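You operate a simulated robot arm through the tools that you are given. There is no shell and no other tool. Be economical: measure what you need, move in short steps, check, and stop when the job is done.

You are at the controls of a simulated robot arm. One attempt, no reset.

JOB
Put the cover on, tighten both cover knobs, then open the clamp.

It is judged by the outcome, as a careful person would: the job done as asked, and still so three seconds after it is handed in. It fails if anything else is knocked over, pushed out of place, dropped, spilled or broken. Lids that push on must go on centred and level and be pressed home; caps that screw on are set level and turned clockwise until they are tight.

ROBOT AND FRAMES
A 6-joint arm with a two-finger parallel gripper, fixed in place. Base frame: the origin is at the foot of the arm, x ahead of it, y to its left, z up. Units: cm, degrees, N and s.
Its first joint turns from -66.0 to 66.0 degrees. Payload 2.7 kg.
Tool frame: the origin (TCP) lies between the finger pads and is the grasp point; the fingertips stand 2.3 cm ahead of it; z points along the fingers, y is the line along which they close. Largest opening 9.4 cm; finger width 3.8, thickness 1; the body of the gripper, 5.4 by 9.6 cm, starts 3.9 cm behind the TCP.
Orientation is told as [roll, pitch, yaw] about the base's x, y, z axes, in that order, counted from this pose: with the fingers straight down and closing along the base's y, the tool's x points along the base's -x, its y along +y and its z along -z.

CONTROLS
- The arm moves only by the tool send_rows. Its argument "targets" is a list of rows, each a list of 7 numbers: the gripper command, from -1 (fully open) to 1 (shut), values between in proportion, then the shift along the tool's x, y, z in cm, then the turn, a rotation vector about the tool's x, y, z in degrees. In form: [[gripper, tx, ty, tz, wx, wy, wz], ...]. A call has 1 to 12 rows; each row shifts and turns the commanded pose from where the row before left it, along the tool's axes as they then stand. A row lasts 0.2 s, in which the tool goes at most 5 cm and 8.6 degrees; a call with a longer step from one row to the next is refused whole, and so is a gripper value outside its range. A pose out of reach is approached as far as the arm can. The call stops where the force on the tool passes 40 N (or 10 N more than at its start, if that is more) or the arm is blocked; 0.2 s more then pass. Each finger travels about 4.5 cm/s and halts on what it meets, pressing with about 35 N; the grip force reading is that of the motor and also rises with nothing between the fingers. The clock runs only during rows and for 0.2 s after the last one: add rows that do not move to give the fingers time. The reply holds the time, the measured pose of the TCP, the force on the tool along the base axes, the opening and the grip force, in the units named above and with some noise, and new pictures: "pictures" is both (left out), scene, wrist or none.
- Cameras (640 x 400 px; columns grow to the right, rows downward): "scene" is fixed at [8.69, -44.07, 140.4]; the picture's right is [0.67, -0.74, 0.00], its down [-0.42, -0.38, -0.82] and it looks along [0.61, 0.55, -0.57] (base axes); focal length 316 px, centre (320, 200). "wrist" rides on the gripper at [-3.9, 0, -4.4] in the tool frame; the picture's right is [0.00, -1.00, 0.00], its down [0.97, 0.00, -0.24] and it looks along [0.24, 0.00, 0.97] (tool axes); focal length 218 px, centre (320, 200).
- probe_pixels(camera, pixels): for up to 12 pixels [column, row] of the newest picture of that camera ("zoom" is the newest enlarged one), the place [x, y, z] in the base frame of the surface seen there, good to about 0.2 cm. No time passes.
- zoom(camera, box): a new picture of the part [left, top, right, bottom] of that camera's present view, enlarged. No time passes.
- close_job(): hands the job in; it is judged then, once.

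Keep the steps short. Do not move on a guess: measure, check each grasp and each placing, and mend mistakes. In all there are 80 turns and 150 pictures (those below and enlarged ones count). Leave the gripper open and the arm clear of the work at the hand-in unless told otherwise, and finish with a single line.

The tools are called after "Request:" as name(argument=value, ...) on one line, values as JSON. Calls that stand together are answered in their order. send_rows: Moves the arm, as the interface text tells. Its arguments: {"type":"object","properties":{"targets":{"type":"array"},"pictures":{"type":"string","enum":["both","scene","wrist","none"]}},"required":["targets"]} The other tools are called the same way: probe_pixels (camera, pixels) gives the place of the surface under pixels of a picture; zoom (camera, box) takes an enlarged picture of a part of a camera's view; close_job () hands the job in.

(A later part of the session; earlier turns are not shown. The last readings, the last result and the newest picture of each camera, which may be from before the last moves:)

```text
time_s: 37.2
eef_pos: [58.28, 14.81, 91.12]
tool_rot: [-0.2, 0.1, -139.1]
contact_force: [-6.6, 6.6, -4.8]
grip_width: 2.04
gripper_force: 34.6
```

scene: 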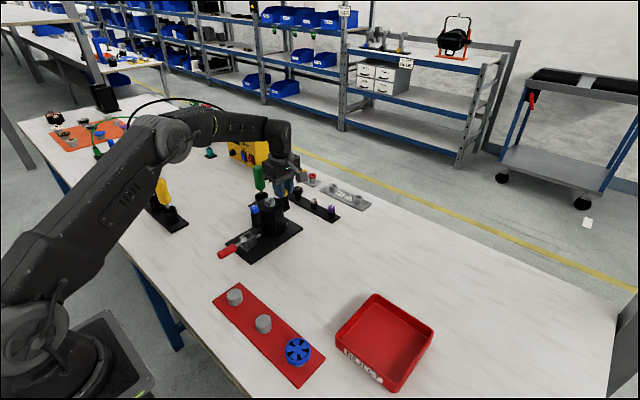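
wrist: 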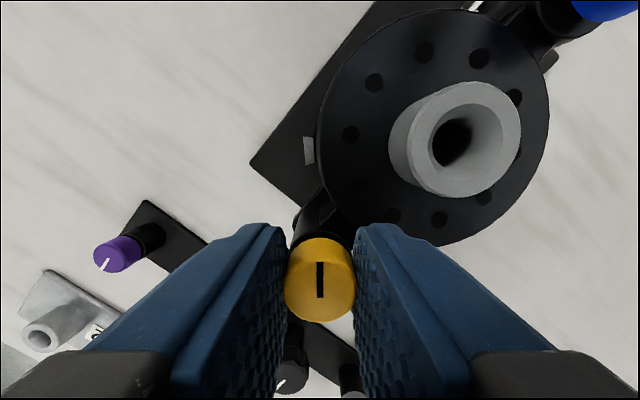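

Still turning with the knob. I'll continue clockwise another 49°.

Request:
send_rows(targets=[[1, 0, -0.06, 0.05, 0, 0, 8.1818], [1, 0, 0, 0, 0, 0, 8.1818], [1, 0, 0, 0, 0, 0, 8.1818], [1, 0, 0, 0, 0, 0, 8.1818], [1, 0, 0, 0, 0, 0, 8.1818], [1, 0, 0, 0, 0, 0, 8.1818]], pictures="wrist")

```text
time_s: 38.0
eef_pos: [58.26, 14.81, 91.07]
tool_rot: [-1.2, 0.0, -154.5]
contact_force: [-2.2, 5.2, -0.1]
grip_width: 2.03
gripper_force: 35.4
out of reach, approached as far as the arm can: row 2, 3
stopped in row 3: the force on the tool passed its limit (the readings are from after the stop); the commanded pose is now the measured one
```

wrist: 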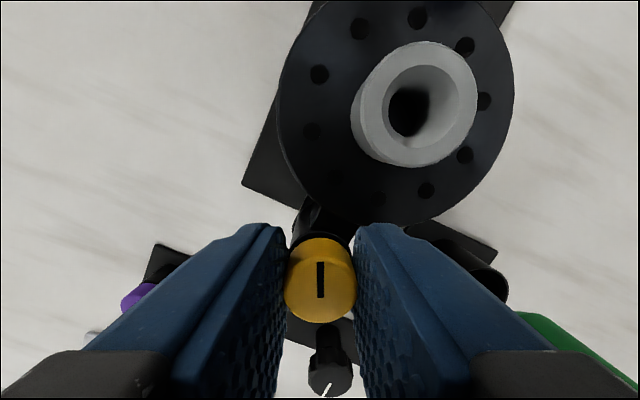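

Joint limit reached at yaw -154 after about 245° of turn. I'll open, raise, fix the 1.2° tilt and look at the knob before winding back.

Request:
send_rows(targets=[[0.3, 0, 0, 0, 0, 0, 0], [0.1, 0, 0, 0, 0, 0, 0], [0.1, 0, 0, 0, 0, 0, 0], [0.1, 0, 0, -1.5, 0, 0, 0], [0.1, 0, 0, -1.0, 1.08, 0.52, -4.5], [0.1, 0, 0, 0, 0, 0, 0]])

Request:
zoom(camera="scene", box=[235, 165, 315, 225])

```text
time_s: 39.4
eef_pos: [58.39, 14.63, 93.62]
tool_rot: [-2.3, 0.6, -150.1]
contact_force: [-0.9, -0.4, 0.1]
grip_width: 4.24
gripper_force: 0.0
```

scene: 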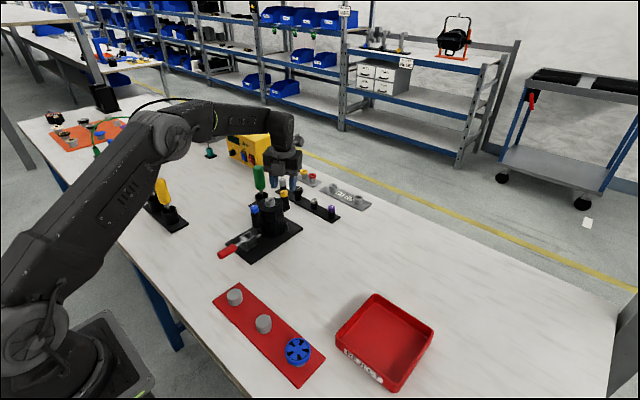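
wrist: 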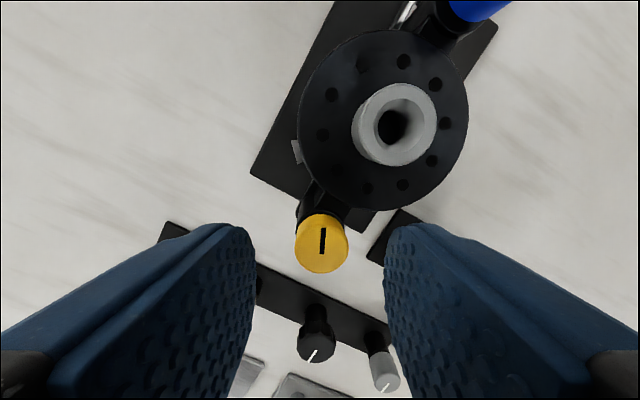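

```text
6.67 times, centred on (275, 195) of scene
```

zoom: 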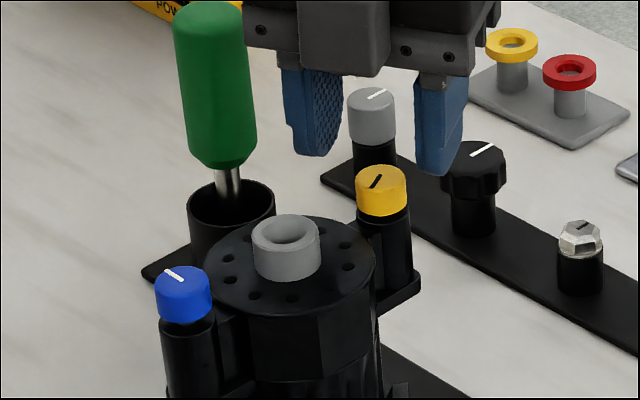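

The yellow cap sits lower now. I applied the tilt correction with the wrong sign, so I'll fix that and wind back. I'll probe cap heights first.

Request:
probe_pixels(camera="zoom", pixels=[[381, 185], [385, 178], [183, 285], [380, 205], [395, 225]])

Request:
send_rows(targets=[[0.1, 0, 0, 0, -2.3, -0.6, 0], [0.1, 0, 0, 0, 0, 0, -8.4], [0.1, 0, 0, 0, 0, 0, -8.4], [0.1, 0, 0, 0, 0, 0, -8.4], [0.1, 0, 0, 0, 0, 0, -8.4], [0.1, 0, 0, 0, 0, 0, -8.4], [0.1, 0, 0, 0, 0, 0, -8.4], [0.1, 0, 0, 0, 0, 0, -8.4], [0.1, 0, 0, 0, 0, 0, -8.4], [0.1, 0, 0, 0, 0, 0, -8.4], [0.1, 0, 0, 0, 0, 0, -8.4], [0.1, 0, 0, 0, 0, 0, -8.4]], pictures="none")

Request:
send_rows(targets=[[0.1, 0, 0, 0, 0, 0, -8.4], [0.1, 0, 0, 0, 0, 0, -8.4], [0.1, 0, 0, 0, 0, 0, -8.4], [0.1, 0, 0, 0, 0, 0, -8.4], [0.1, 0, 0, 0, 0, 0, -8.4], [0.1, 0, 0, 0, 0, 0, -8.4], [0.1, 0, 0, 0, 0, 0, -8.4], [0.1, 0, 0, 0, 0, 0, -8.4], [0.1, 0, 0, 0, 0, 0, -8.4], [0.1, 0, 0, 0, 0, 0, -8.4], [0.1, 0, 0, 0, 0, 0, -8.4], [0.1, 0, 0, 0, 0, 0, -8.4]], pictures="none")

Request:
send_rows(targets=[[0.1, 0, 0, 0, 0, 0, -8.4], [0.1, 0, 0, 0, 0, 0, -8.4], [0.1, 0, 0, 0, 0, 0, -8.4], [0.1, 0, 0, 0, 0, 0, -8.4], [0.1, 0, 0, 0, 0, 0, -8.4], [0.1, 0, 0, 0, 0, 0, -8.4], [0.1, 0, 0, 0, 0, 0, -8.4], [0.1, 0, 0, 0, 0, 0, -8.4], [0.1, 0, 0, 0, 0, 0, -8.4], [0.1, 0, 0, 0, 0, 0, 0]], pictures="wrist")

```text
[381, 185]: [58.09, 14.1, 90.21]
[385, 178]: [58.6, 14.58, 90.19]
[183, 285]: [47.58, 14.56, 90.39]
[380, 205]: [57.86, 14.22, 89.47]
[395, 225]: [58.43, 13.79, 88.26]
```

```text
time_s: 42.0
eef_pos: [58.42, 14.7, 93.67]
tool_rot: [0.1, -0.2, -57.5]
contact_force: [0.5, 0.7, 0.0]
grip_width: 4.26
gripper_force: 0.0
```

```text
time_s: 44.6
eef_pos: [58.42, 14.78, 93.54]
tool_rot: [-0.2, -0.1, 43.2]
contact_force: [-0.4, -0.5, 0.1]
grip_width: 4.2
gripper_force: 0.0
```

```text
time_s: 46.8
eef_pos: [58.48, 14.64, 93.59]
tool_rot: [-0.2, 0.2, 118.9]
contact_force: [0.7, 1.1, -0.6]
grip_width: 4.23
gripper_force: 0.0
```

wrist: 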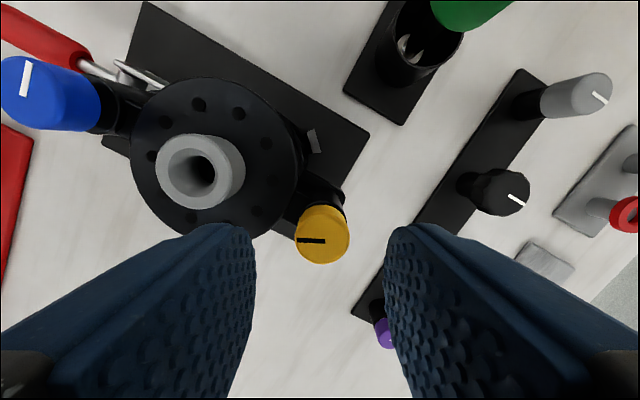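

Wound back to yaw +119. The knob centre is about 0.2 cm toward tool -x, so I'll adjust, descend and regrip.

Request:
send_rows(targets=[[0.1, -0.2, -0.03, 1.2, 0, 0, 0], [0.1, 0, 0, 1.2, 0, 0, 0], [0.1, 0, 0, 0, 0, 0, 0], [0.5, 0, 0, 0, 0, 0, 0], [0.8, 0, 0, 0, 0, 0, 0], [1, 0, 0, 0, 0, 0, 0], [1, 0, 0, 0, 0, 0, 0]], pictures="wrist")

```text
time_s: 48.4
eef_pos: [58.34, 14.78, 91.12]
tool_rot: [-0.3, 0.2, 118.7]
contact_force: [14.9, 5.8, -1.2]
grip_width: 2.05
gripper_force: 34.7
```

wrist: 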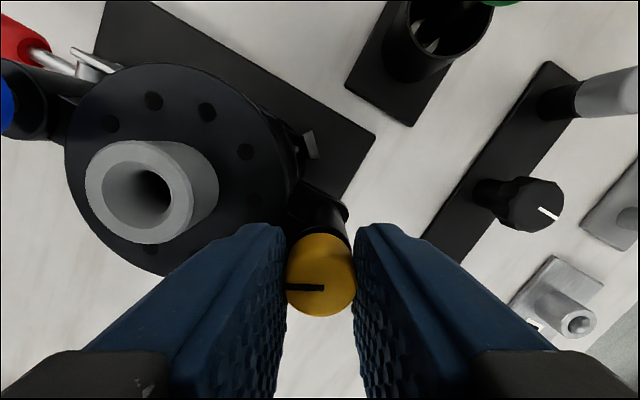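

I'll relieve the side force and turn clockwise.

Request:
send_rows(targets=[[1, 0.02, -0.16, 0, 0, 0, 0], [1, 0, 0, 0, 0, 0, 8.3], [1, 0, 0, 0, 0, 0, 8.3], [1, 0, 0, 0, 0, 0, 8.3], [1, 0, 0, 0, 0, 0, 8.3], [1, 0, 0, 0, 0, 0, 8.3], [1, 0, 0, 0, 0, 0, 8.3]], pictures="none")

Request:
send_rows(targets=[[1, 0, 0, 0.02, 0, 0, 8.3], [1, 0, 0, 0, 0, 0, 8.3], [1, 0, 0, 0, 0, 0, 8.3], [1, 0, 0, 0, 0, 0, 8.3], [1, 0, 0, 0, 0, 0, 8.3], [1, 0, 0, 0, 0, 0, 8.3]], pictures="wrist")

```text
time_s: 50.0
eef_pos: [58.33, 14.84, 91.07]
tool_rot: [-0.2, 0.1, 68.8]
contact_force: [-4.8, 0.8, -0.6]
grip_width: 2.05
gripper_force: 34.9
```

```text
time_s: 51.4
eef_pos: [58.35, 14.83, 91.07]
tool_rot: [-0.1, 0.1, 18.9]
contact_force: [-18.3, 1.4, -5.3]
grip_width: 2.04
gripper_force: 35.6
```

wrist: 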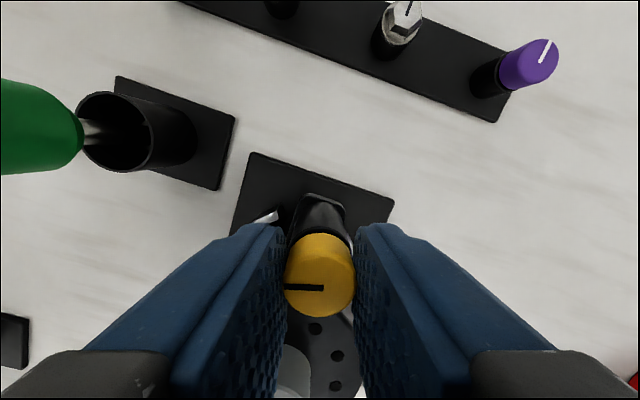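

The mark is still locked to the gripper, with total turn ≈345°. I'll relieve the -x load and continue.

Request:
send_rows(targets=[[1, 0.15, 0.05, 0.03, 0, 0, 0], [1, 0, 0, 0, 0, 0, 8.3], [1, 0, 0, 0, 0, 0, 8.3], [1, 0, 0, 0, 0, 0, 8.3], [1, 0, 0, 0, 0, 0, 8.3], [1, 0, 0, 0, 0, 0, 8.3], [1, 0, 0, 0, 0, 0, 8.3]], pictures="none")

Request:
send_rows(targets=[[1, 0, 0, 0.02, 0, 0, 8.3], [1, 0, 0, 0, 0, 0, 8.3], [1, 0, 0, 0, 0, 0, 8.3], [1, 0, 0, 0, 0, 0, 8.3], [1, 0, 0, 0, 0, 0, 8.3], [1, 0, 0, 0, 0, 0, 8.3]], pictures="wrist")

```text
time_s: 53.0
eef_pos: [58.39, 14.95, 91.29]
tool_rot: [0.1, -0.3, -30.8]
contact_force: [0.3, -0.7, -0.6]
grip_width: 2.05
gripper_force: 34.7
```

```text
time_s: 54.4
eef_pos: [58.34, 14.94, 90.96]
tool_rot: [0.4, -0.2, -80.5]
contact_force: [10.3, 5.9, 1.4]
grip_width: 2.05
gripper_force: 34.5
```

wrist: 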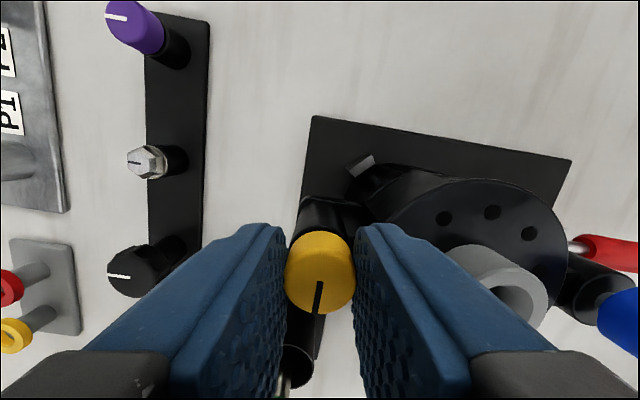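

The mark has slipped relative to the fingers: it held its world direction while the gripper turned on. The yellow knob is tight after about one full turn. I'll release, lift and look.

Request:
send_rows(targets=[[0.3, 0, 0, 0, 0, 0, 0], [0.1, 0, 0, 0, 0, 0, 0], [0.1, 0, 0, 0, 0, 0, 0], [0.1, 0, 0, -2, 0, 0, 0], [0.1, 0, 0, -3, 0, 0, 0], [0.1, 0, 0, -2, 0, 0, 0], [0.1, 0, 0, 0, 0, 0, 0]])

Request:
zoom(camera="scene", box=[235, 165, 315, 225])

```text
time_s: 56.0
eef_pos: [58.01, 14.89, 98.14]
tool_rot: [0.3, -0.2, -80.5]
contact_force: [0.1, 0.3, 0.8]
grip_width: 4.23
gripper_force: 0.0
```

scene: 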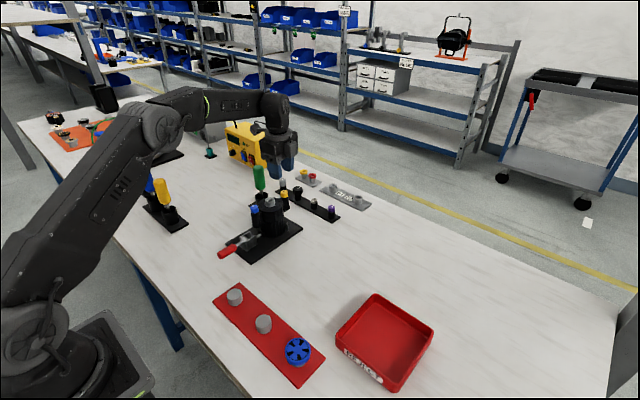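
wrist: 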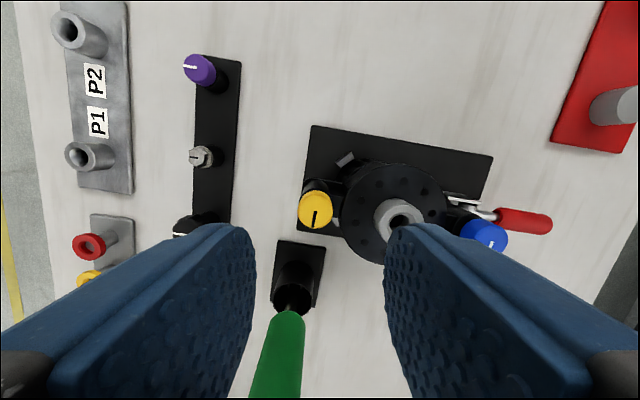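

```text
6.67 times, centred on (275, 195) of scene
```

zoom: 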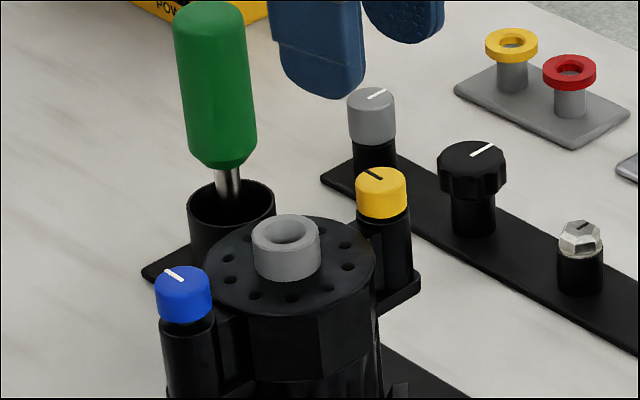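

The mark is back near its starting direction, so that is about one turn in. I'll confirm tightness with one more clockwise try from a fresh grip.

Request:
send_rows(targets=[[0.1, 0, 0.15, 3, 0, 0, 0], [0.1, 0, 0, 2, 0, 0, 0], [0.1, 0, 0, 2, 0, 0, 0], [0.1, 0, 0, 0, 0, 0, 0], [0.5, 0, 0, 0, 0, 0, 0], [0.8, 0, 0, 0, 0, 0, 0], [1, 0, 0, 0, 0, 0, 0], [1, 0, 0, 0, 0, 0, 0]], pictures="wrist")

Request:
send_rows(targets=[[1, 0, 0, 0, 0, 0, 8.3], [1, 0, 0, 0, 0, 0, 8.3], [1, 0, 0, 0, 0, 0, 8.3], [1, 0, 0, 0, 0, 0, 8.3], [1, 0, 0, 0, 0, 0, 8.3]], pictures="wrist")

```text
time_s: 57.8
eef_pos: [58.3, 14.9, 91.35]
tool_rot: [0.2, -0.1, -80.5]
contact_force: [3.7, -0.3, -0.2]
grip_width: 2.05
gripper_force: 34.6
```

wrist: 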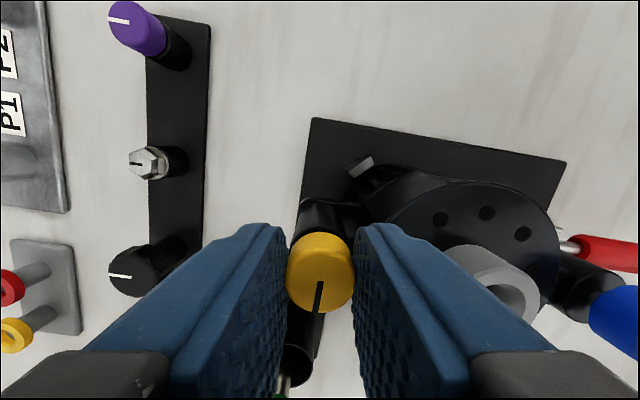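

```text
time_s: 59.0
eef_pos: [58.42, 14.98, 91.13]
tool_rot: [0.1, 0.1, -122.1]
contact_force: [-5.3, 0.6, 8.0]
grip_width: 2.05
gripper_force: 35.2
```

wrist: 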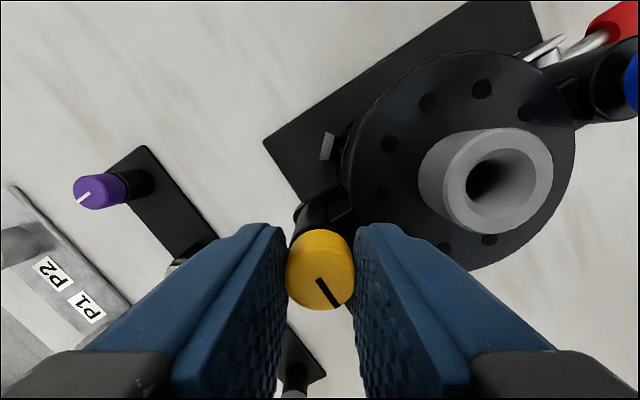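

The gripper slips about 38° over the knob, so yellow is tight. Next I'll release, lift, wind back and move to the blue knob at about (47.75, 14.87).

Request:
send_rows(targets=[[0.3, 0, 0, 0, 0, 0, 0], [0.1, 0, 0, 0, 0, 0, 0], [0.1, 0, 0, 0, 0, 0, 0], [0.1, 0, 0, -2, 0, 0, 0], [0.1, 0, 0, -3, 0, 0, 0], [0.1, 0, 0, 0, 0, 0, -8.35], [0.1, 0, 0, 0, 0, 0, -8.35], [0.1, 0, 0, 0, 0, 0, -8.35], [0.1, 0, 0, 0, 0, 0, -8.35], [0.1, 0, 0, 0, 0, 0, -8.35], [0.1, 0, 0, 0, 0, 0, -8.35], [0.1, 0, 0, 0, 0, 0, -8.35]], pictures="none")

Request:
send_rows(targets=[[0.1, 0, 0, 0, 0, 0, -8.35], [0.1, 0, 0, 0, 0, 0, -8.35], [0.1, 0, 0, 0, 0, 0, -8.35], [0.1, 0, 0, 0, 0, 0, -8.35], [0.1, 0, 0, 0, 0, 0, -8.35], [0.1, 0, 0, 0, 0, 0, -8.35], [0.1, 0, 0, 0, 0, 0, -8.35], [0.1, 0, 0, 0, 0, 0, -8.35], [0.1, 0, 0, 0, 0, 0, -8.35], [0.1, 0, 0, 0, 0, 0, -8.35], [0.1, 0, 0, 0, 0, 0, -8.35]], pictures="none")

Request:
send_rows(targets=[[0.1, 0, 0, 0, 0, 0, -8.35], [0.1, 0, 0, 0, 0, 0, -8.35], [0.1, 0, 0, 0, 0, 0, -8.35], [0.1, 0, 0, 0, 0, 0, -8.35], [0.1, 0, 0, 0, 0, 0, -8.35], [0.1, 0, 0, 0, 0, 0, -8.35], [0.1, 0, 0, 0, 0, 0, -8.35], [0.1, 0, 0, 0, 0, 0, -8.35], [0.1, 0, 0, 0, 0, 0, 0]], pictures="wrist")

```text
time_s: 61.6
eef_pos: [58.39, 14.93, 96.05]
tool_rot: [0.2, -0.2, -63.4]
contact_force: [-0.6, 0.1, -0.1]
grip_width: 4.22
gripper_force: 0.1
```

```text
time_s: 64.0
eef_pos: [58.4, 14.92, 96.05]
tool_rot: [-0.2, -0.1, 28.5]
contact_force: [-0.8, 0.0, -0.3]
grip_width: 4.24
gripper_force: 0.1
```

```text
time_s: 66.0
eef_pos: [58.52, 14.99, 96.05]
tool_rot: [-0.3, 0.1, 95.1]
contact_force: [0.3, 0.3, 0.5]
grip_width: 4.22
gripper_force: 0.1
```

wrist: 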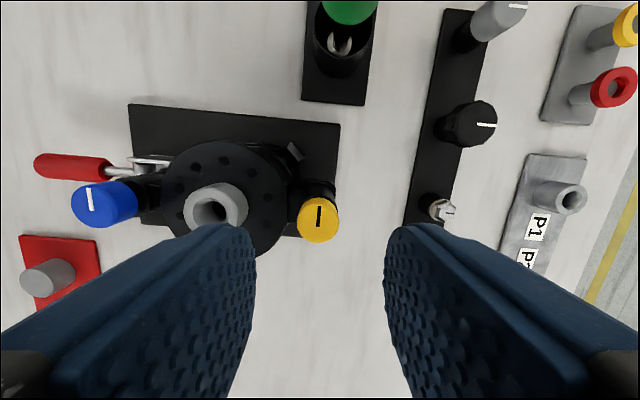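

Now I'll translate 10.6 cm to the blue knob and look.

Request:
send_rows(targets=[[0.1, -0.297, 3.52, 0, 0, 0, 0], [0.1, -0.297, 3.52, 0, 0, 0, 0], [0.1, -0.297, 3.52, 0, 0, 0, 0], [0.1, 0, 0, 2.4, 0, 0, 0], [0.1, 0, 0, 0, 0, 0, 0]], pictures="wrist")

```text
time_s: 67.2
eef_pos: [47.91, 14.92, 93.36]
tool_rot: [-0.2, 0.1, 95.1]
contact_force: [-0.9, -0.5, -0.1]
grip_width: 4.2
gripper_force: 0.1
```

wrist: 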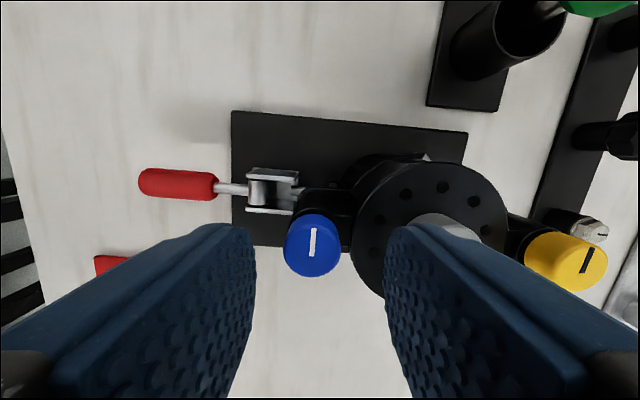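

The blue knob is about 0.28 cm toward tool +y. I'll shift, pre-turn 25°, descend and grip.

Request:
send_rows(targets=[[0.1, 0, 0.28, 0, 0, 0, 0], [0.1, 0, 0, 0, 0, 0, -8.35], [0.1, 0, 0, 0, 0, 0, -8.35], [0.1, 0, 0, 0, 0, 0, -8.35], [0.1, 0, 0, 1.1, 0, 0, 0], [0.1, 0, 0, 1.1, 0, 0, 0], [0.1, 0, 0, 0, 0, 0, 0], [0.5, 0, 0, 0, 0, 0, 0], [0.8, 0, 0, 0, 0, 0, 0], [1, 0, 0, 0, 0, 0, 0], [1, 0, 0, 0, 0, 0, 0]])

Request:
zoom(camera="scene", box=[215, 170, 305, 240])

```text
time_s: 69.6
eef_pos: [47.49, 14.77, 91.49]
tool_rot: [-0.1, 0.3, 120.1]
contact_force: [-0.6, -0.3, 0.0]
grip_width: 2.05
gripper_force: 35.3
```

scene: 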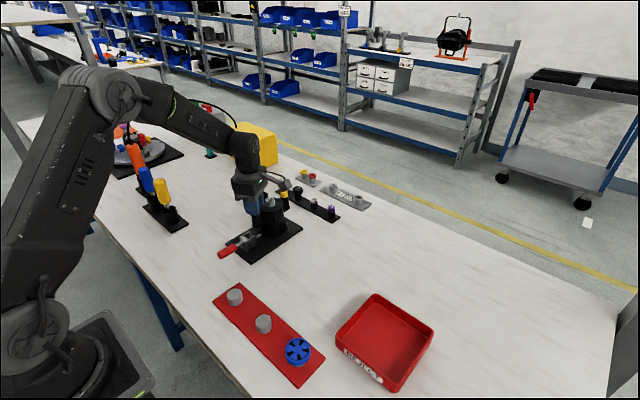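
wrist: 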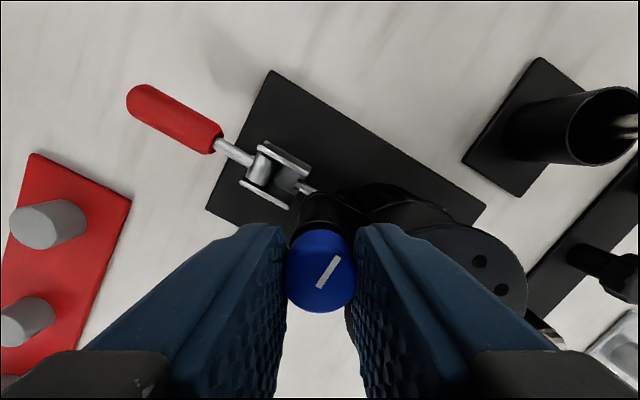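

```text
5.71 times, centred on (260, 205) of scene
```

zoom: 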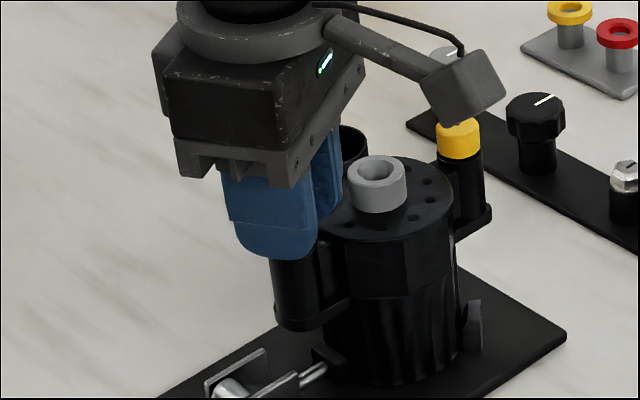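

Good grip with negligible side force. I'll turn clockwise in two batches.

Request:
send_rows(targets=[[1, 0, 0, 0, 0, 0, 8.3], [1, 0, 0, 0, 0, 0, 8.3], [1, 0, 0, 0, 0, 0, 8.3], [1, 0, 0, 0.02, 0, 0, 8.3], [1, 0, 0, 0.02, 0, 0, 8.3], [1, 0, 0, 0.02, 0, 0, 8.3]], pictures="none")

Request:
send_rows(targets=[[1, 0, 0, 0, 0, 0, 8.3], [1, 0, 0, 0, 0, 0, 8.3], [1, 0, 0, 0.02, 0, 0, 8.3], [1, 0, 0, 0, 0, 0, 8.3], [1, 0, 0, 0.02, 0, 0, 8.3], [1, 0, 0, 0, 0, 0, 8.3]], pictures="wrist")

```text
time_s: 71.0
eef_pos: [47.5, 14.69, 91.4]
tool_rot: [-0.2, 0.2, 70.2]
contact_force: [-5.1, 0.8, -0.4]
grip_width: 2.06
gripper_force: 34.8
```

```text
time_s: 72.4
eef_pos: [47.35, 14.9, 91.31]
tool_rot: [0.0, 0.0, 20.4]
contact_force: [-18.5, 11.6, 1.6]
grip_width: 2.06
gripper_force: 34.8
```

wrist: 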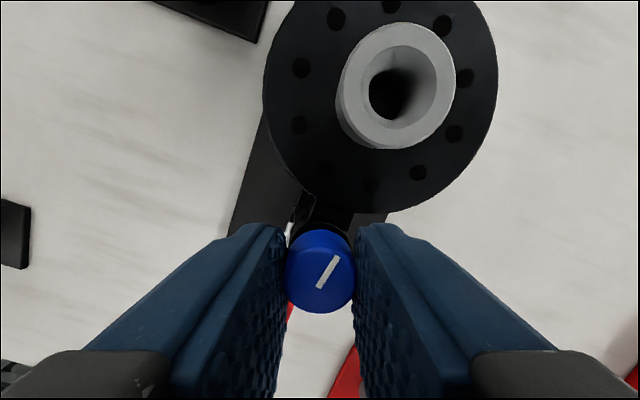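

Turning with the gripper, about 100° so far. I'll relieve the side load (-18, +12) and continue.

Request:
send_rows(targets=[[1, 0.13, 0.16, 0, 0, 0, 0], [1, 0, 0, 0, 0, 0, 8.3], [1, 0, 0, 0.02, 0, 0, 8.3], [1, 0, 0, 0, 0, 0, 8.3], [1, 0, 0, 0.02, 0, 0, 8.3], [1, 0, 0, 0, 0, 0, 8.3], [1, 0, 0, 0, 0, 0, 8.3]], pictures="none")

Request:
send_rows(targets=[[1, 0, 0, 0, 0, 0, 8.3], [1, 0, 0, 0.02, 0, 0, 8.3], [1, 0, 0, 0, 0, 0, 8.3], [1, 0, 0, 0, 0, 0, 8.3], [1, 0, 0, 0, 0, 0, 8.3], [1, 0, 0, 0, 0, 0, 8.3]], pictures="wrist")

```text
time_s: 74.0
eef_pos: [47.4, 14.89, 91.33]
tool_rot: [0.0, -0.3, -29.4]
contact_force: [2.6, 5.4, -9.6]
grip_width: 2.07
gripper_force: 35.5
```

```text
time_s: 75.4
eef_pos: [47.51, 15.09, 91.21]
tool_rot: [0.3, 0.0, -79.3]
contact_force: [14.8, 15.1, -12.5]
grip_width: 2.06
gripper_force: 35.0
```

wrist: 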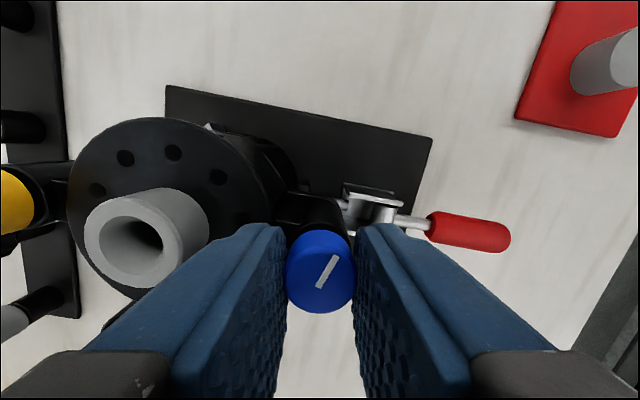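

About 200° so far. I'll relieve the load and follow down 0.1, then continue to yaw ≈ -137.

Request:
send_rows(targets=[[1, 0.11, 0.16, 0.1, 0, 0, 0], [1, 0, 0, 0, 0, 0, 8.3], [1, 0, 0, 0, 0, 0, 8.3], [1, 0, 0, 0.02, 0, 0, 8.3], [1, 0, 0, 0, 0, 0, 8.3], [1, 0, 0, 0, 0, 0, 8.3], [1, 0, 0, 0, 0, 0, 8.3], [1, 0, 0, 0, 0, 0, 8.3]], pictures="wrist")

```text
time_s: 77.2
eef_pos: [47.68, 15.05, 91.06]
tool_rot: [0.2, -0.1, -137.4]
contact_force: [11.1, -3.5, -2.9]
grip_width: 2.06
gripper_force: 34.6
```

wrist: 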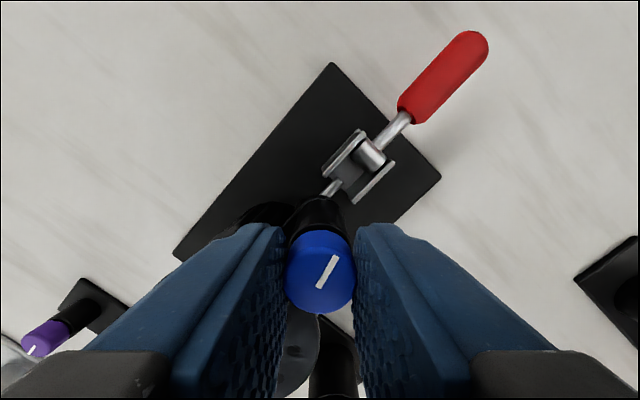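

258° done with no slip. I'll release, lift and wind back about 200°.

Request:
send_rows(targets=[[0.3, 0, 0, 0, 0, 0, 0], [0.1, 0, 0, 0, 0, 0, 0], [0.1, 0, 0, 0, 0, 0, 0], [0.1, 0, 0, -2.4, 0, 0, 0], [0.1, 0, 0, 0, 0, 0, -8.35], [0.1, 0, 0, 0, 0, 0, -8.35], [0.1, 0, 0, 0, 0, 0, -8.35], [0.1, 0, 0, 0, 0, 0, -8.35], [0.1, 0, 0, 0, 0, 0, -8.35], [0.1, 0, 0, 0, 0, 0, -8.35], [0.1, 0, 0, 0, 0, 0, -8.35], [0.1, 0, 0, 0, 0, 0, -8.35]], pictures="none")

Request:
send_rows(targets=[[0.1, 0, 0, 0, 0, 0, -8.35], [0.1, 0, 0, 0, 0, 0, -8.35], [0.1, 0, 0, 0, 0, 0, -8.35], [0.1, 0, 0, 0, 0, 0, -8.35], [0.1, 0, 0, 0, 0, 0, -8.35], [0.1, 0, 0, 0, 0, 0, -8.35], [0.1, 0, 0, 0, 0, 0, -8.35], [0.1, 0, 0, 0, 0, 0, -8.35], [0.1, 0, 0, 0, 0, 0, -8.35], [0.1, 0, 0, 0, 0, 0, -8.35], [0.1, 0, 0, 0, 0, 0, -8.35], [0.1, 0, 0, 0, 0, 0, -8.35]], pictures="none")

Request:
send_rows(targets=[[0.1, 0, 0, 0, 0, 0, -8.35], [0.1, 0, 0, 0, 0, 0, -8.35], [0.1, 0, 0, 0, 0, 0, -8.35], [0.1, 0, 0, 0, 0, 0, -8.35], [0.1, 0, 0, 0, 0, 0, 0]], pictures="wrist")

```text
time_s: 79.8
eef_pos: [47.44, 15.01, 93.69]
tool_rot: [0.1, 0.0, -70.2]
contact_force: [0.0, 0.9, 0.9]
grip_width: 4.24
gripper_force: 0.1
```

```text
time_s: 82.4
eef_pos: [47.48, 15.01, 93.55]
tool_rot: [-0.2, -0.1, 30.0]
contact_force: [0.3, 0.3, 0.2]
grip_width: 4.23
gripper_force: 0.0
```

```text
time_s: 83.6
eef_pos: [47.55, 15.12, 93.6]
tool_rot: [-0.2, 0.0, 63.4]
contact_force: [-0.9, -0.4, 0.3]
grip_width: 4.21
gripper_force: 0.1
```

wrist: 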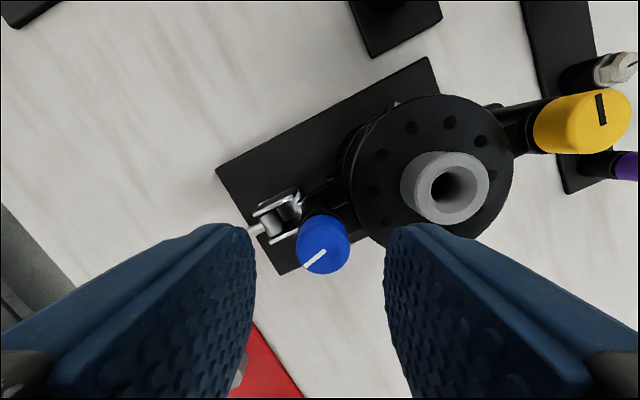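

The knob is centred at (322, 248). I'll descend, grip and turn on.

Request:
send_rows(targets=[[0.1, 0, -0.05, 1.2, 0, 0, 0], [0.1, 0, 0, 1.2, 0, 0, 0], [0.1, 0, 0, 0, 0, 0, 0], [0.5, 0, 0, 0, 0, 0, 0], [0.8, 0, 0, 0, 0, 0, 0], [1, 0, 0, 0, 0, 0, 0], [1, 0, 0, 0, 0, 0, 0]], pictures="wrist")

Request:
send_rows(targets=[[1, 0, 0, 0, 0, 0, 8.3], [1, 0, 0, 0, 0, 0, 8.3], [1, 0, 0, 0, 0, 0, 8.3], [1, 0, 0, 0, 0, 0, 8.3], [1, 0, 0, 0, 0, 0, 8.3], [1, 0, 0, 0.02, 0, 0, 8.3], [1, 0, 0, 0, 0, 0, 8.3], [1, 0, 0, 0, 0, 0, 8.3]], pictures="wrist")

```text
time_s: 85.2
eef_pos: [47.59, 14.99, 91.28]
tool_rot: [-0.1, 0.0, 63.2]
contact_force: [5.5, -2.1, -0.7]
grip_width: 2.03
gripper_force: 34.6
```

wrist: 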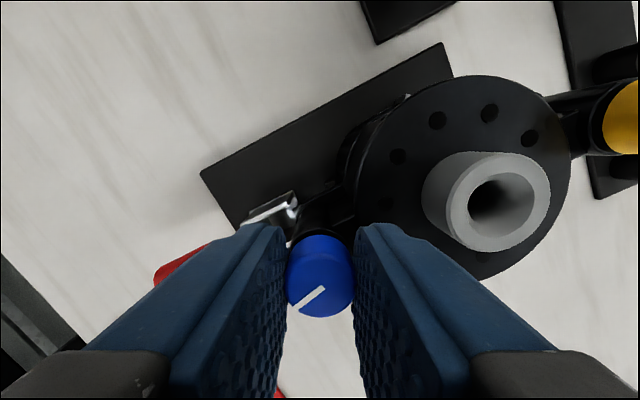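

```text
time_s: 87.0
eef_pos: [47.59, 15.0, 91.15]
tool_rot: [-0.1, -0.1, -3.3]
contact_force: [4.9, -15.9, 1.8]
grip_width: 2.04
gripper_force: 34.9
```

wrist: 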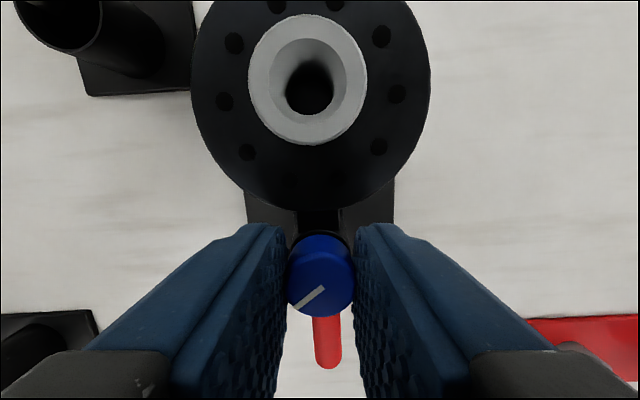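

Still moving with the gripper, about 324° total. I'll relieve -y and turn another 66°.

Request:
send_rows(targets=[[1, -0.05, -0.14, 0, 0, 0, 0], [1, 0, 0, 0, 0, 0, 8.3], [1, 0, 0, 0, 0, 0, 8.3], [1, 0, 0, 0.02, 0, 0, 8.3], [1, 0, 0, 0, 0, 0, 8.3], [1, 0, 0, 0, 0, 0, 8.3], [1, 0, 0, 0, 0, 0, 8.3], [1, 0, 0, 0, 0, 0, 8.3], [1, 0, 0, 0, 0, 0, 8.3]], pictures="wrist")

```text
time_s: 89.0
eef_pos: [47.57, 14.95, 91.2]
tool_rot: [0.1, -0.1, -69.6]
contact_force: [-2.8, -0.7, -0.3]
grip_width: 2.05
gripper_force: 35.3
```

wrist: 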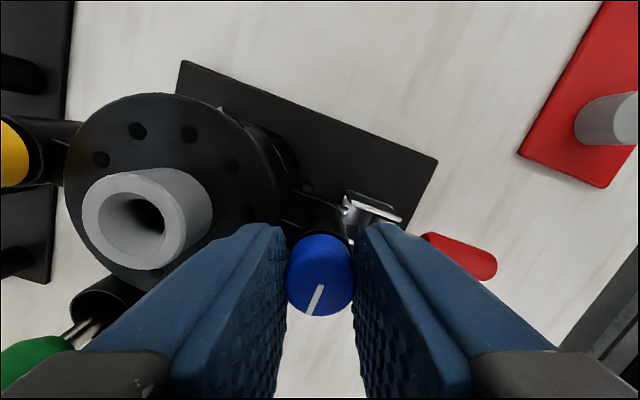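

The mark began to slip (about 25–30°). I'll turn 42° more to confirm it is tight.

Request:
send_rows(targets=[[1, 0, 0, 0, 0, 0, 8.3], [1, 0, 0, 0, 0, 0, 8.3], [1, 0, 0, 0, 0, 0, 8.3], [1, 0, 0, 0, 0, 0, 8.3], [1, 0, 0, 0, 0, 0, 8.3]], pictures="wrist")

```text
time_s: 90.2
eef_pos: [47.56, 14.83, 91.05]
tool_rot: [0.1, -0.1, -111.2]
contact_force: [-7.7, 0.9, 1.5]
grip_width: 2.05
gripper_force: 35.1
```

wrist: 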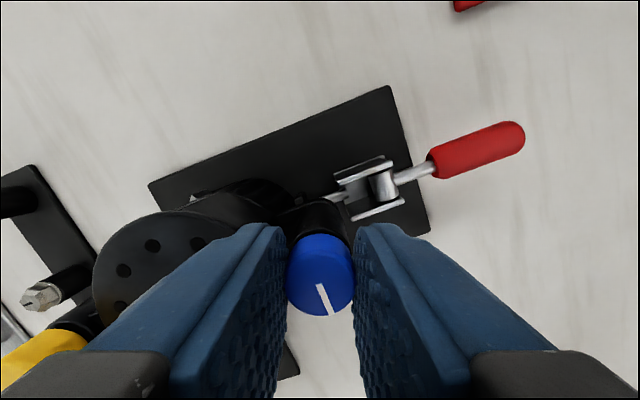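

The fingers slip fully now, so blue is tight too. I'll release, lift and return to yaw 0 to study the clamp.

Request:
send_rows(targets=[[0.3, 0, 0, 0, 0, 0, 0], [0.1, 0, 0, 0, 0, 0, 0], [0.1, 0, 0, 0, 0, 0, 0], [0.1, 0, 0, -2.5, 0, 0, 0], [0.1, 0, 0, -4, 0, 0, 0], [0.1, 0, 0, -3, 0, 0, -7.9], [0.1, 0, 0, 0, 0, 0, -8.5], [0.1, 0, 0, 0, 0, 0, -8.5], [0.1, 0, 0, 0, 0, 0, -8.5], [0.1, 0, 0, 0, 0, 0, -8.5], [0.1, 0, 0, 0, 0, 0, -8.5]], pictures="none")

Request:
send_rows(targets=[[0.1, 0, 0, 0, 0, 0, -8.5], [0.1, 0, 0, 0, 0, 0, -8.5], [0.1, 0, 0, 0, 0, 0, -8.5], [0.1, 0, 0, 0, 0, 0, -8.5], [0.1, 0, 0, 0, 0, 0, -8.5], [0.1, 0, 0, 0, 0, 0, -8.5], [0.1, 0, 0, 0, 0, 0, -8.5], [0.1, 1.5, 0, 0, 0, 0, -1.2], [0.1, 1.5, 0, 0, 0, 0, 0], [0.1, 0, 0, 0, 0, 0, 0]])

Request:
zoom(camera="scene", box=[205, 180, 305, 265])

```text
time_s: 92.6
eef_pos: [47.56, 14.86, 100.63]
tool_rot: [0.0, -0.3, -60.5]
contact_force: [0.2, -0.5, -0.6]
grip_width: 4.22
gripper_force: 0.1
```

```text
time_s: 94.8
eef_pos: [44.57, 14.88, 100.63]
tool_rot: [-0.1, -0.2, 0.0]
contact_force: [0.1, 0.0, 0.2]
grip_width: 4.2
gripper_force: 0.0
```

scene: 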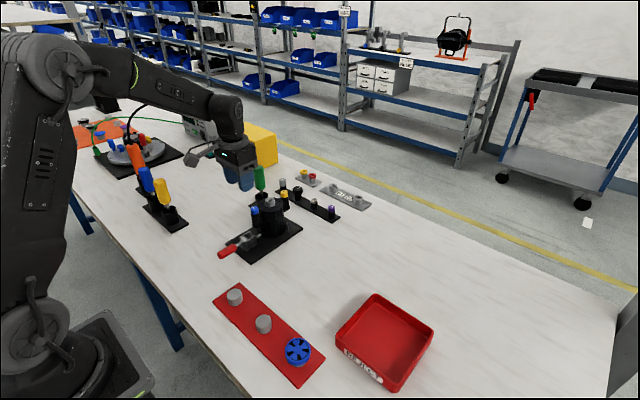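
wrist: 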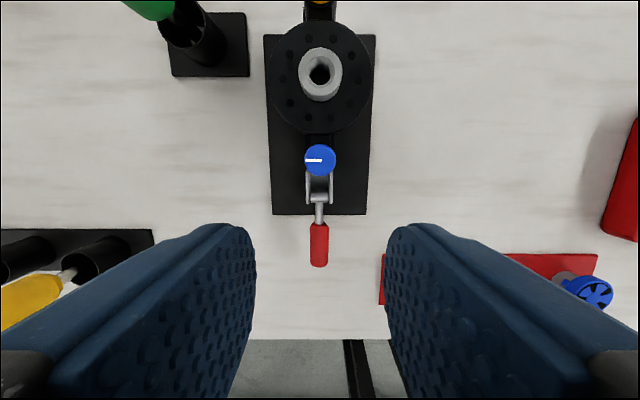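

```text
4.71 times, centred on (255, 222) of scene
```

zoom: 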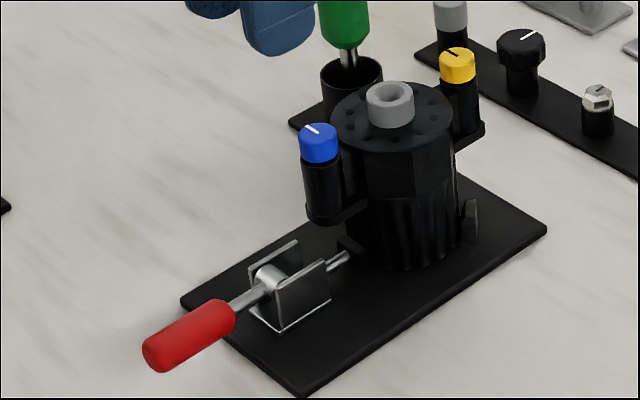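

Now the clamp: a horizontal red handle pointing -x, with a pivot pin along y near the bracket. I'll measure the handle and pivot.

Request:
probe_pixels(camera="zoom", pixels=[[150, 350], [180, 332], [215, 312], [245, 303], [268, 275], [325, 268], [260, 250], [340, 258], [285, 325], [190, 350]])

Request:
probe_pixels(camera="wrist", pixels=[[319, 228], [319, 245], [319, 264], [319, 213], [311, 245], [327, 245], [319, 195], [307, 190]])

Request:
zoom(camera="scene", box=[212, 215, 284, 260])

```text
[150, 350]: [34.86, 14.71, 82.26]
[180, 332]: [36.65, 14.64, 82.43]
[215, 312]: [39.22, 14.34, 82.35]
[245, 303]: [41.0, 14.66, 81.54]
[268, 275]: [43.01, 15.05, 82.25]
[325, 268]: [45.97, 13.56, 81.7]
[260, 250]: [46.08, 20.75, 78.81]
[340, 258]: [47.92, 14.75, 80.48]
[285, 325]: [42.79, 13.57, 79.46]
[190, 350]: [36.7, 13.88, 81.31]
```

```text
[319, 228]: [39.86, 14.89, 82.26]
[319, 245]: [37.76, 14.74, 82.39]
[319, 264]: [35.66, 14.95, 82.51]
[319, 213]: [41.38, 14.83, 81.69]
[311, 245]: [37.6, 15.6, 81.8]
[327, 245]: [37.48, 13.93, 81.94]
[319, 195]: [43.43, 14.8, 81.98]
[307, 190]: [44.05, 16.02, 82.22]
```

```text
8.89 times, centred on (248, 238) of scene
```

zoom: 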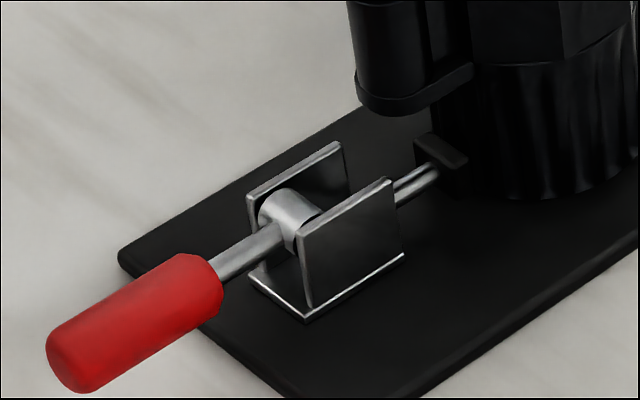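

The handle axis is about z 81.5, x 34.8–40, y 14.85, and the pivot is near (43, 81.3). To keep the camera clear of the cover while lifting, I'll pitch the tool -30° (body toward the base) and go above the handle.

Request:
send_rows(targets=[[0.1, 0, 0, 0, 0, -7.5, 0], [0.1, 0, 0, 0, 0, -7.5, 0], [0.1, 0, 0, 0, 0, -7.5, 0], [0.1, 0, 0, 0, 0, -7.5, 0], [0.1, 3.24, 0, 1.775, 0, 0, 0], [0.1, 3.24, 0, 1.775, 0, 0, 0], [0.1, 3.24, 0, 1.775, 0, 0, 0], [0.1, 3.24, 0, 1.775, 0, 0, 0], [0.1, 0, 0, 0, 0, 0, 0]])

```text
time_s: 96.8
eef_pos: [37.07, 14.74, 87.98]
tool_rot: [-0.2, -30.1, 0.2]
contact_force: [-0.3, -0.2, 0.3]
grip_width: 4.23
gripper_force: 0.1
```

scene: 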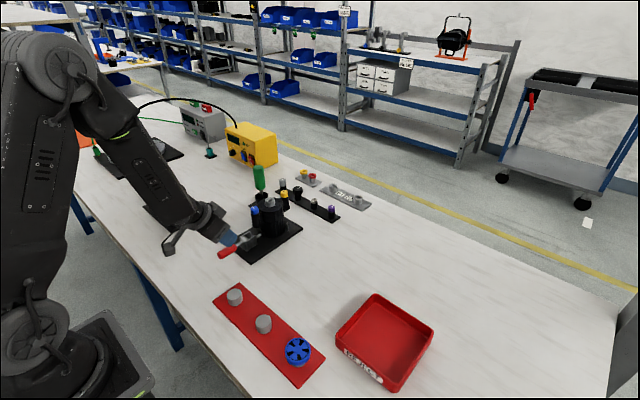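
wrist: 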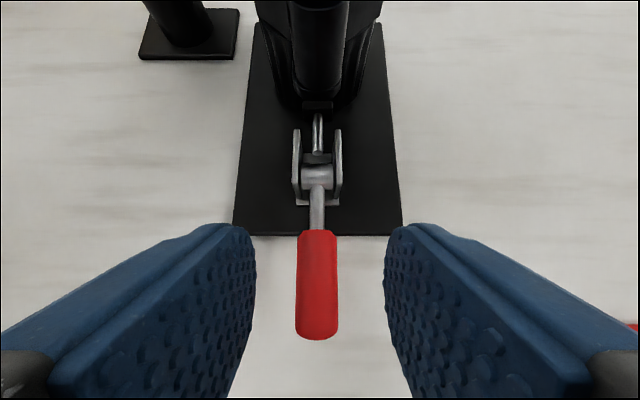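

The handle is centred between the fingers. I'll lower 5.8 cm vertically and close.

Request:
send_rows(targets=[[0.1, 1.2, 0, 2.0, 0, 0, 0], [0.1, 1.0, 0, 1.8, 0, 0, 0], [0.1, 0.7, 0, 1.2, 0, 0, 0], [0.1, 0, 0, 0, 0, 0, 0], [0.5, 0, 0, 0, 0, 0, 0], [0.8, 0, 0, 0, 0, 0, 0], [1, 0, 0, 0, 0, 0, 0], [1, 0, 0, 0, 0, 0, 0]])

Request:
zoom(camera="scene", box=[190, 195, 290, 265])

```text
time_s: 98.6
eef_pos: [37.27, 14.94, 82.14]
tool_rot: [-0.2, -30.2, 0.4]
contact_force: [1.9, 31.2, -6.6]
grip_width: 2.14
gripper_force: 44.9
```

scene: 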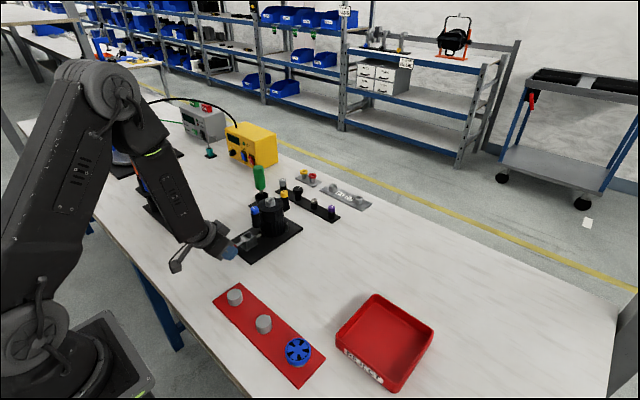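
wrist: 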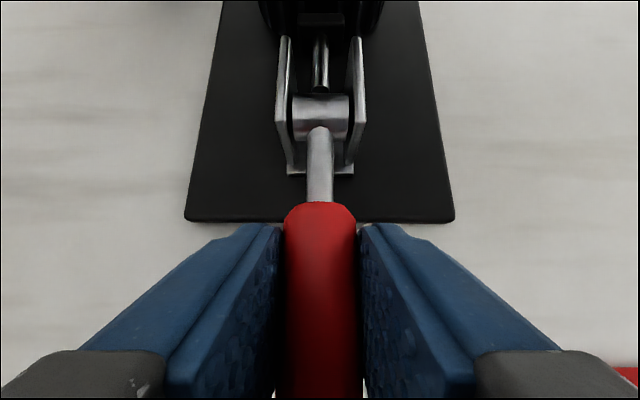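

```text
5.71 times, centred on (240, 230) of scene
```

zoom: 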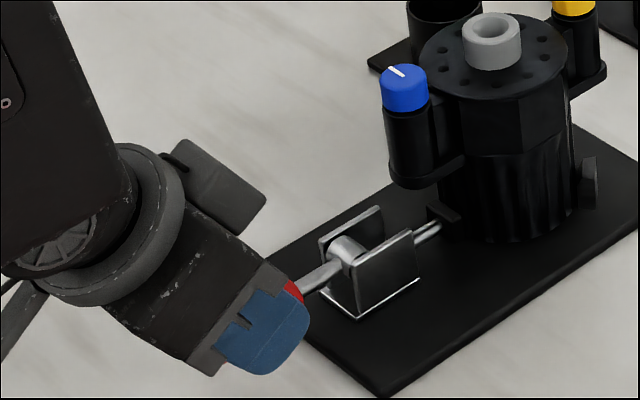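

The handle is between the fingers, but there is a 31 N sideways push. I'll shift +y to relieve it.

Request:
send_rows(targets=[[1, 0, 0.12, 0, 0, 0, 0], [1, 0, 0.08, 0, 0, 0, 0], [1, 0, 0, 0, 0, 0, 0]], pictures="none")

```text
time_s: 99.4
eef_pos: [37.04, 14.99, 82.23]
tool_rot: [-0.2, -30.4, -0.1]
contact_force: [-0.2, -1.3, 15.1]
grip_width: 2.11
gripper_force: 44.5
```

Balanced now. I'll lift along the arc about the pivot, first 20° in short steps.

Request:
send_rows(targets=[[1, -0.26, 0, -0.41, 0, 0, 0], [1, -0.3, 0, -0.39, 0, 0, 0], [1, -0.34, 0, -0.36, 0, 0, 0], [1, -0.35, 0, -0.33, 0, 0, 0], [1, 0, 0, 0, 0, 0, 0]])

Request:
zoom(camera="scene", box=[190, 195, 290, 265])

```text
time_s: 100.6
eef_pos: [36.94, 15.02, 83.87]
tool_rot: [-0.2, -29.7, 0.1]
contact_force: [-12.3, -7.3, -16.0]
grip_width: 2.12
gripper_force: 45.2
```

scene: 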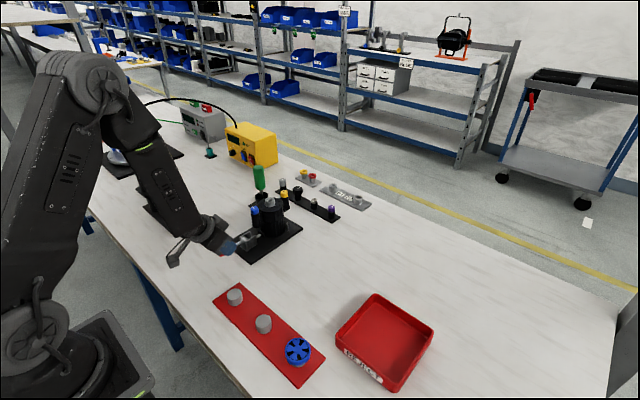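
wrist: 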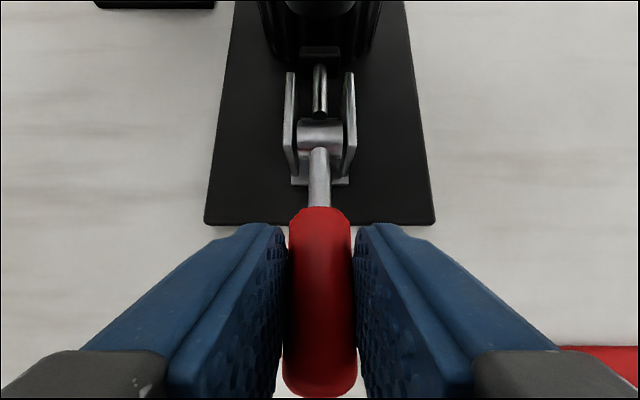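

```text
5.71 times, centred on (240, 230) of scene
```

zoom: 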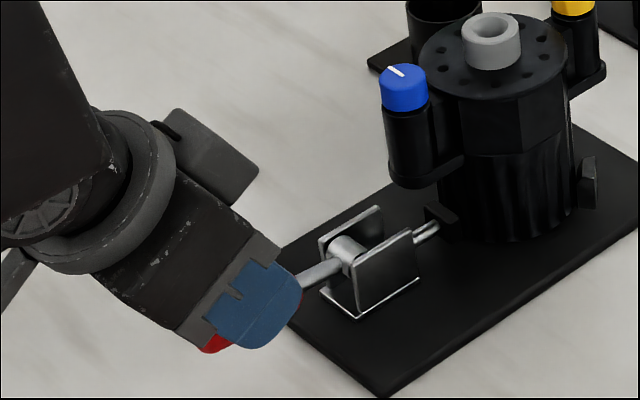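

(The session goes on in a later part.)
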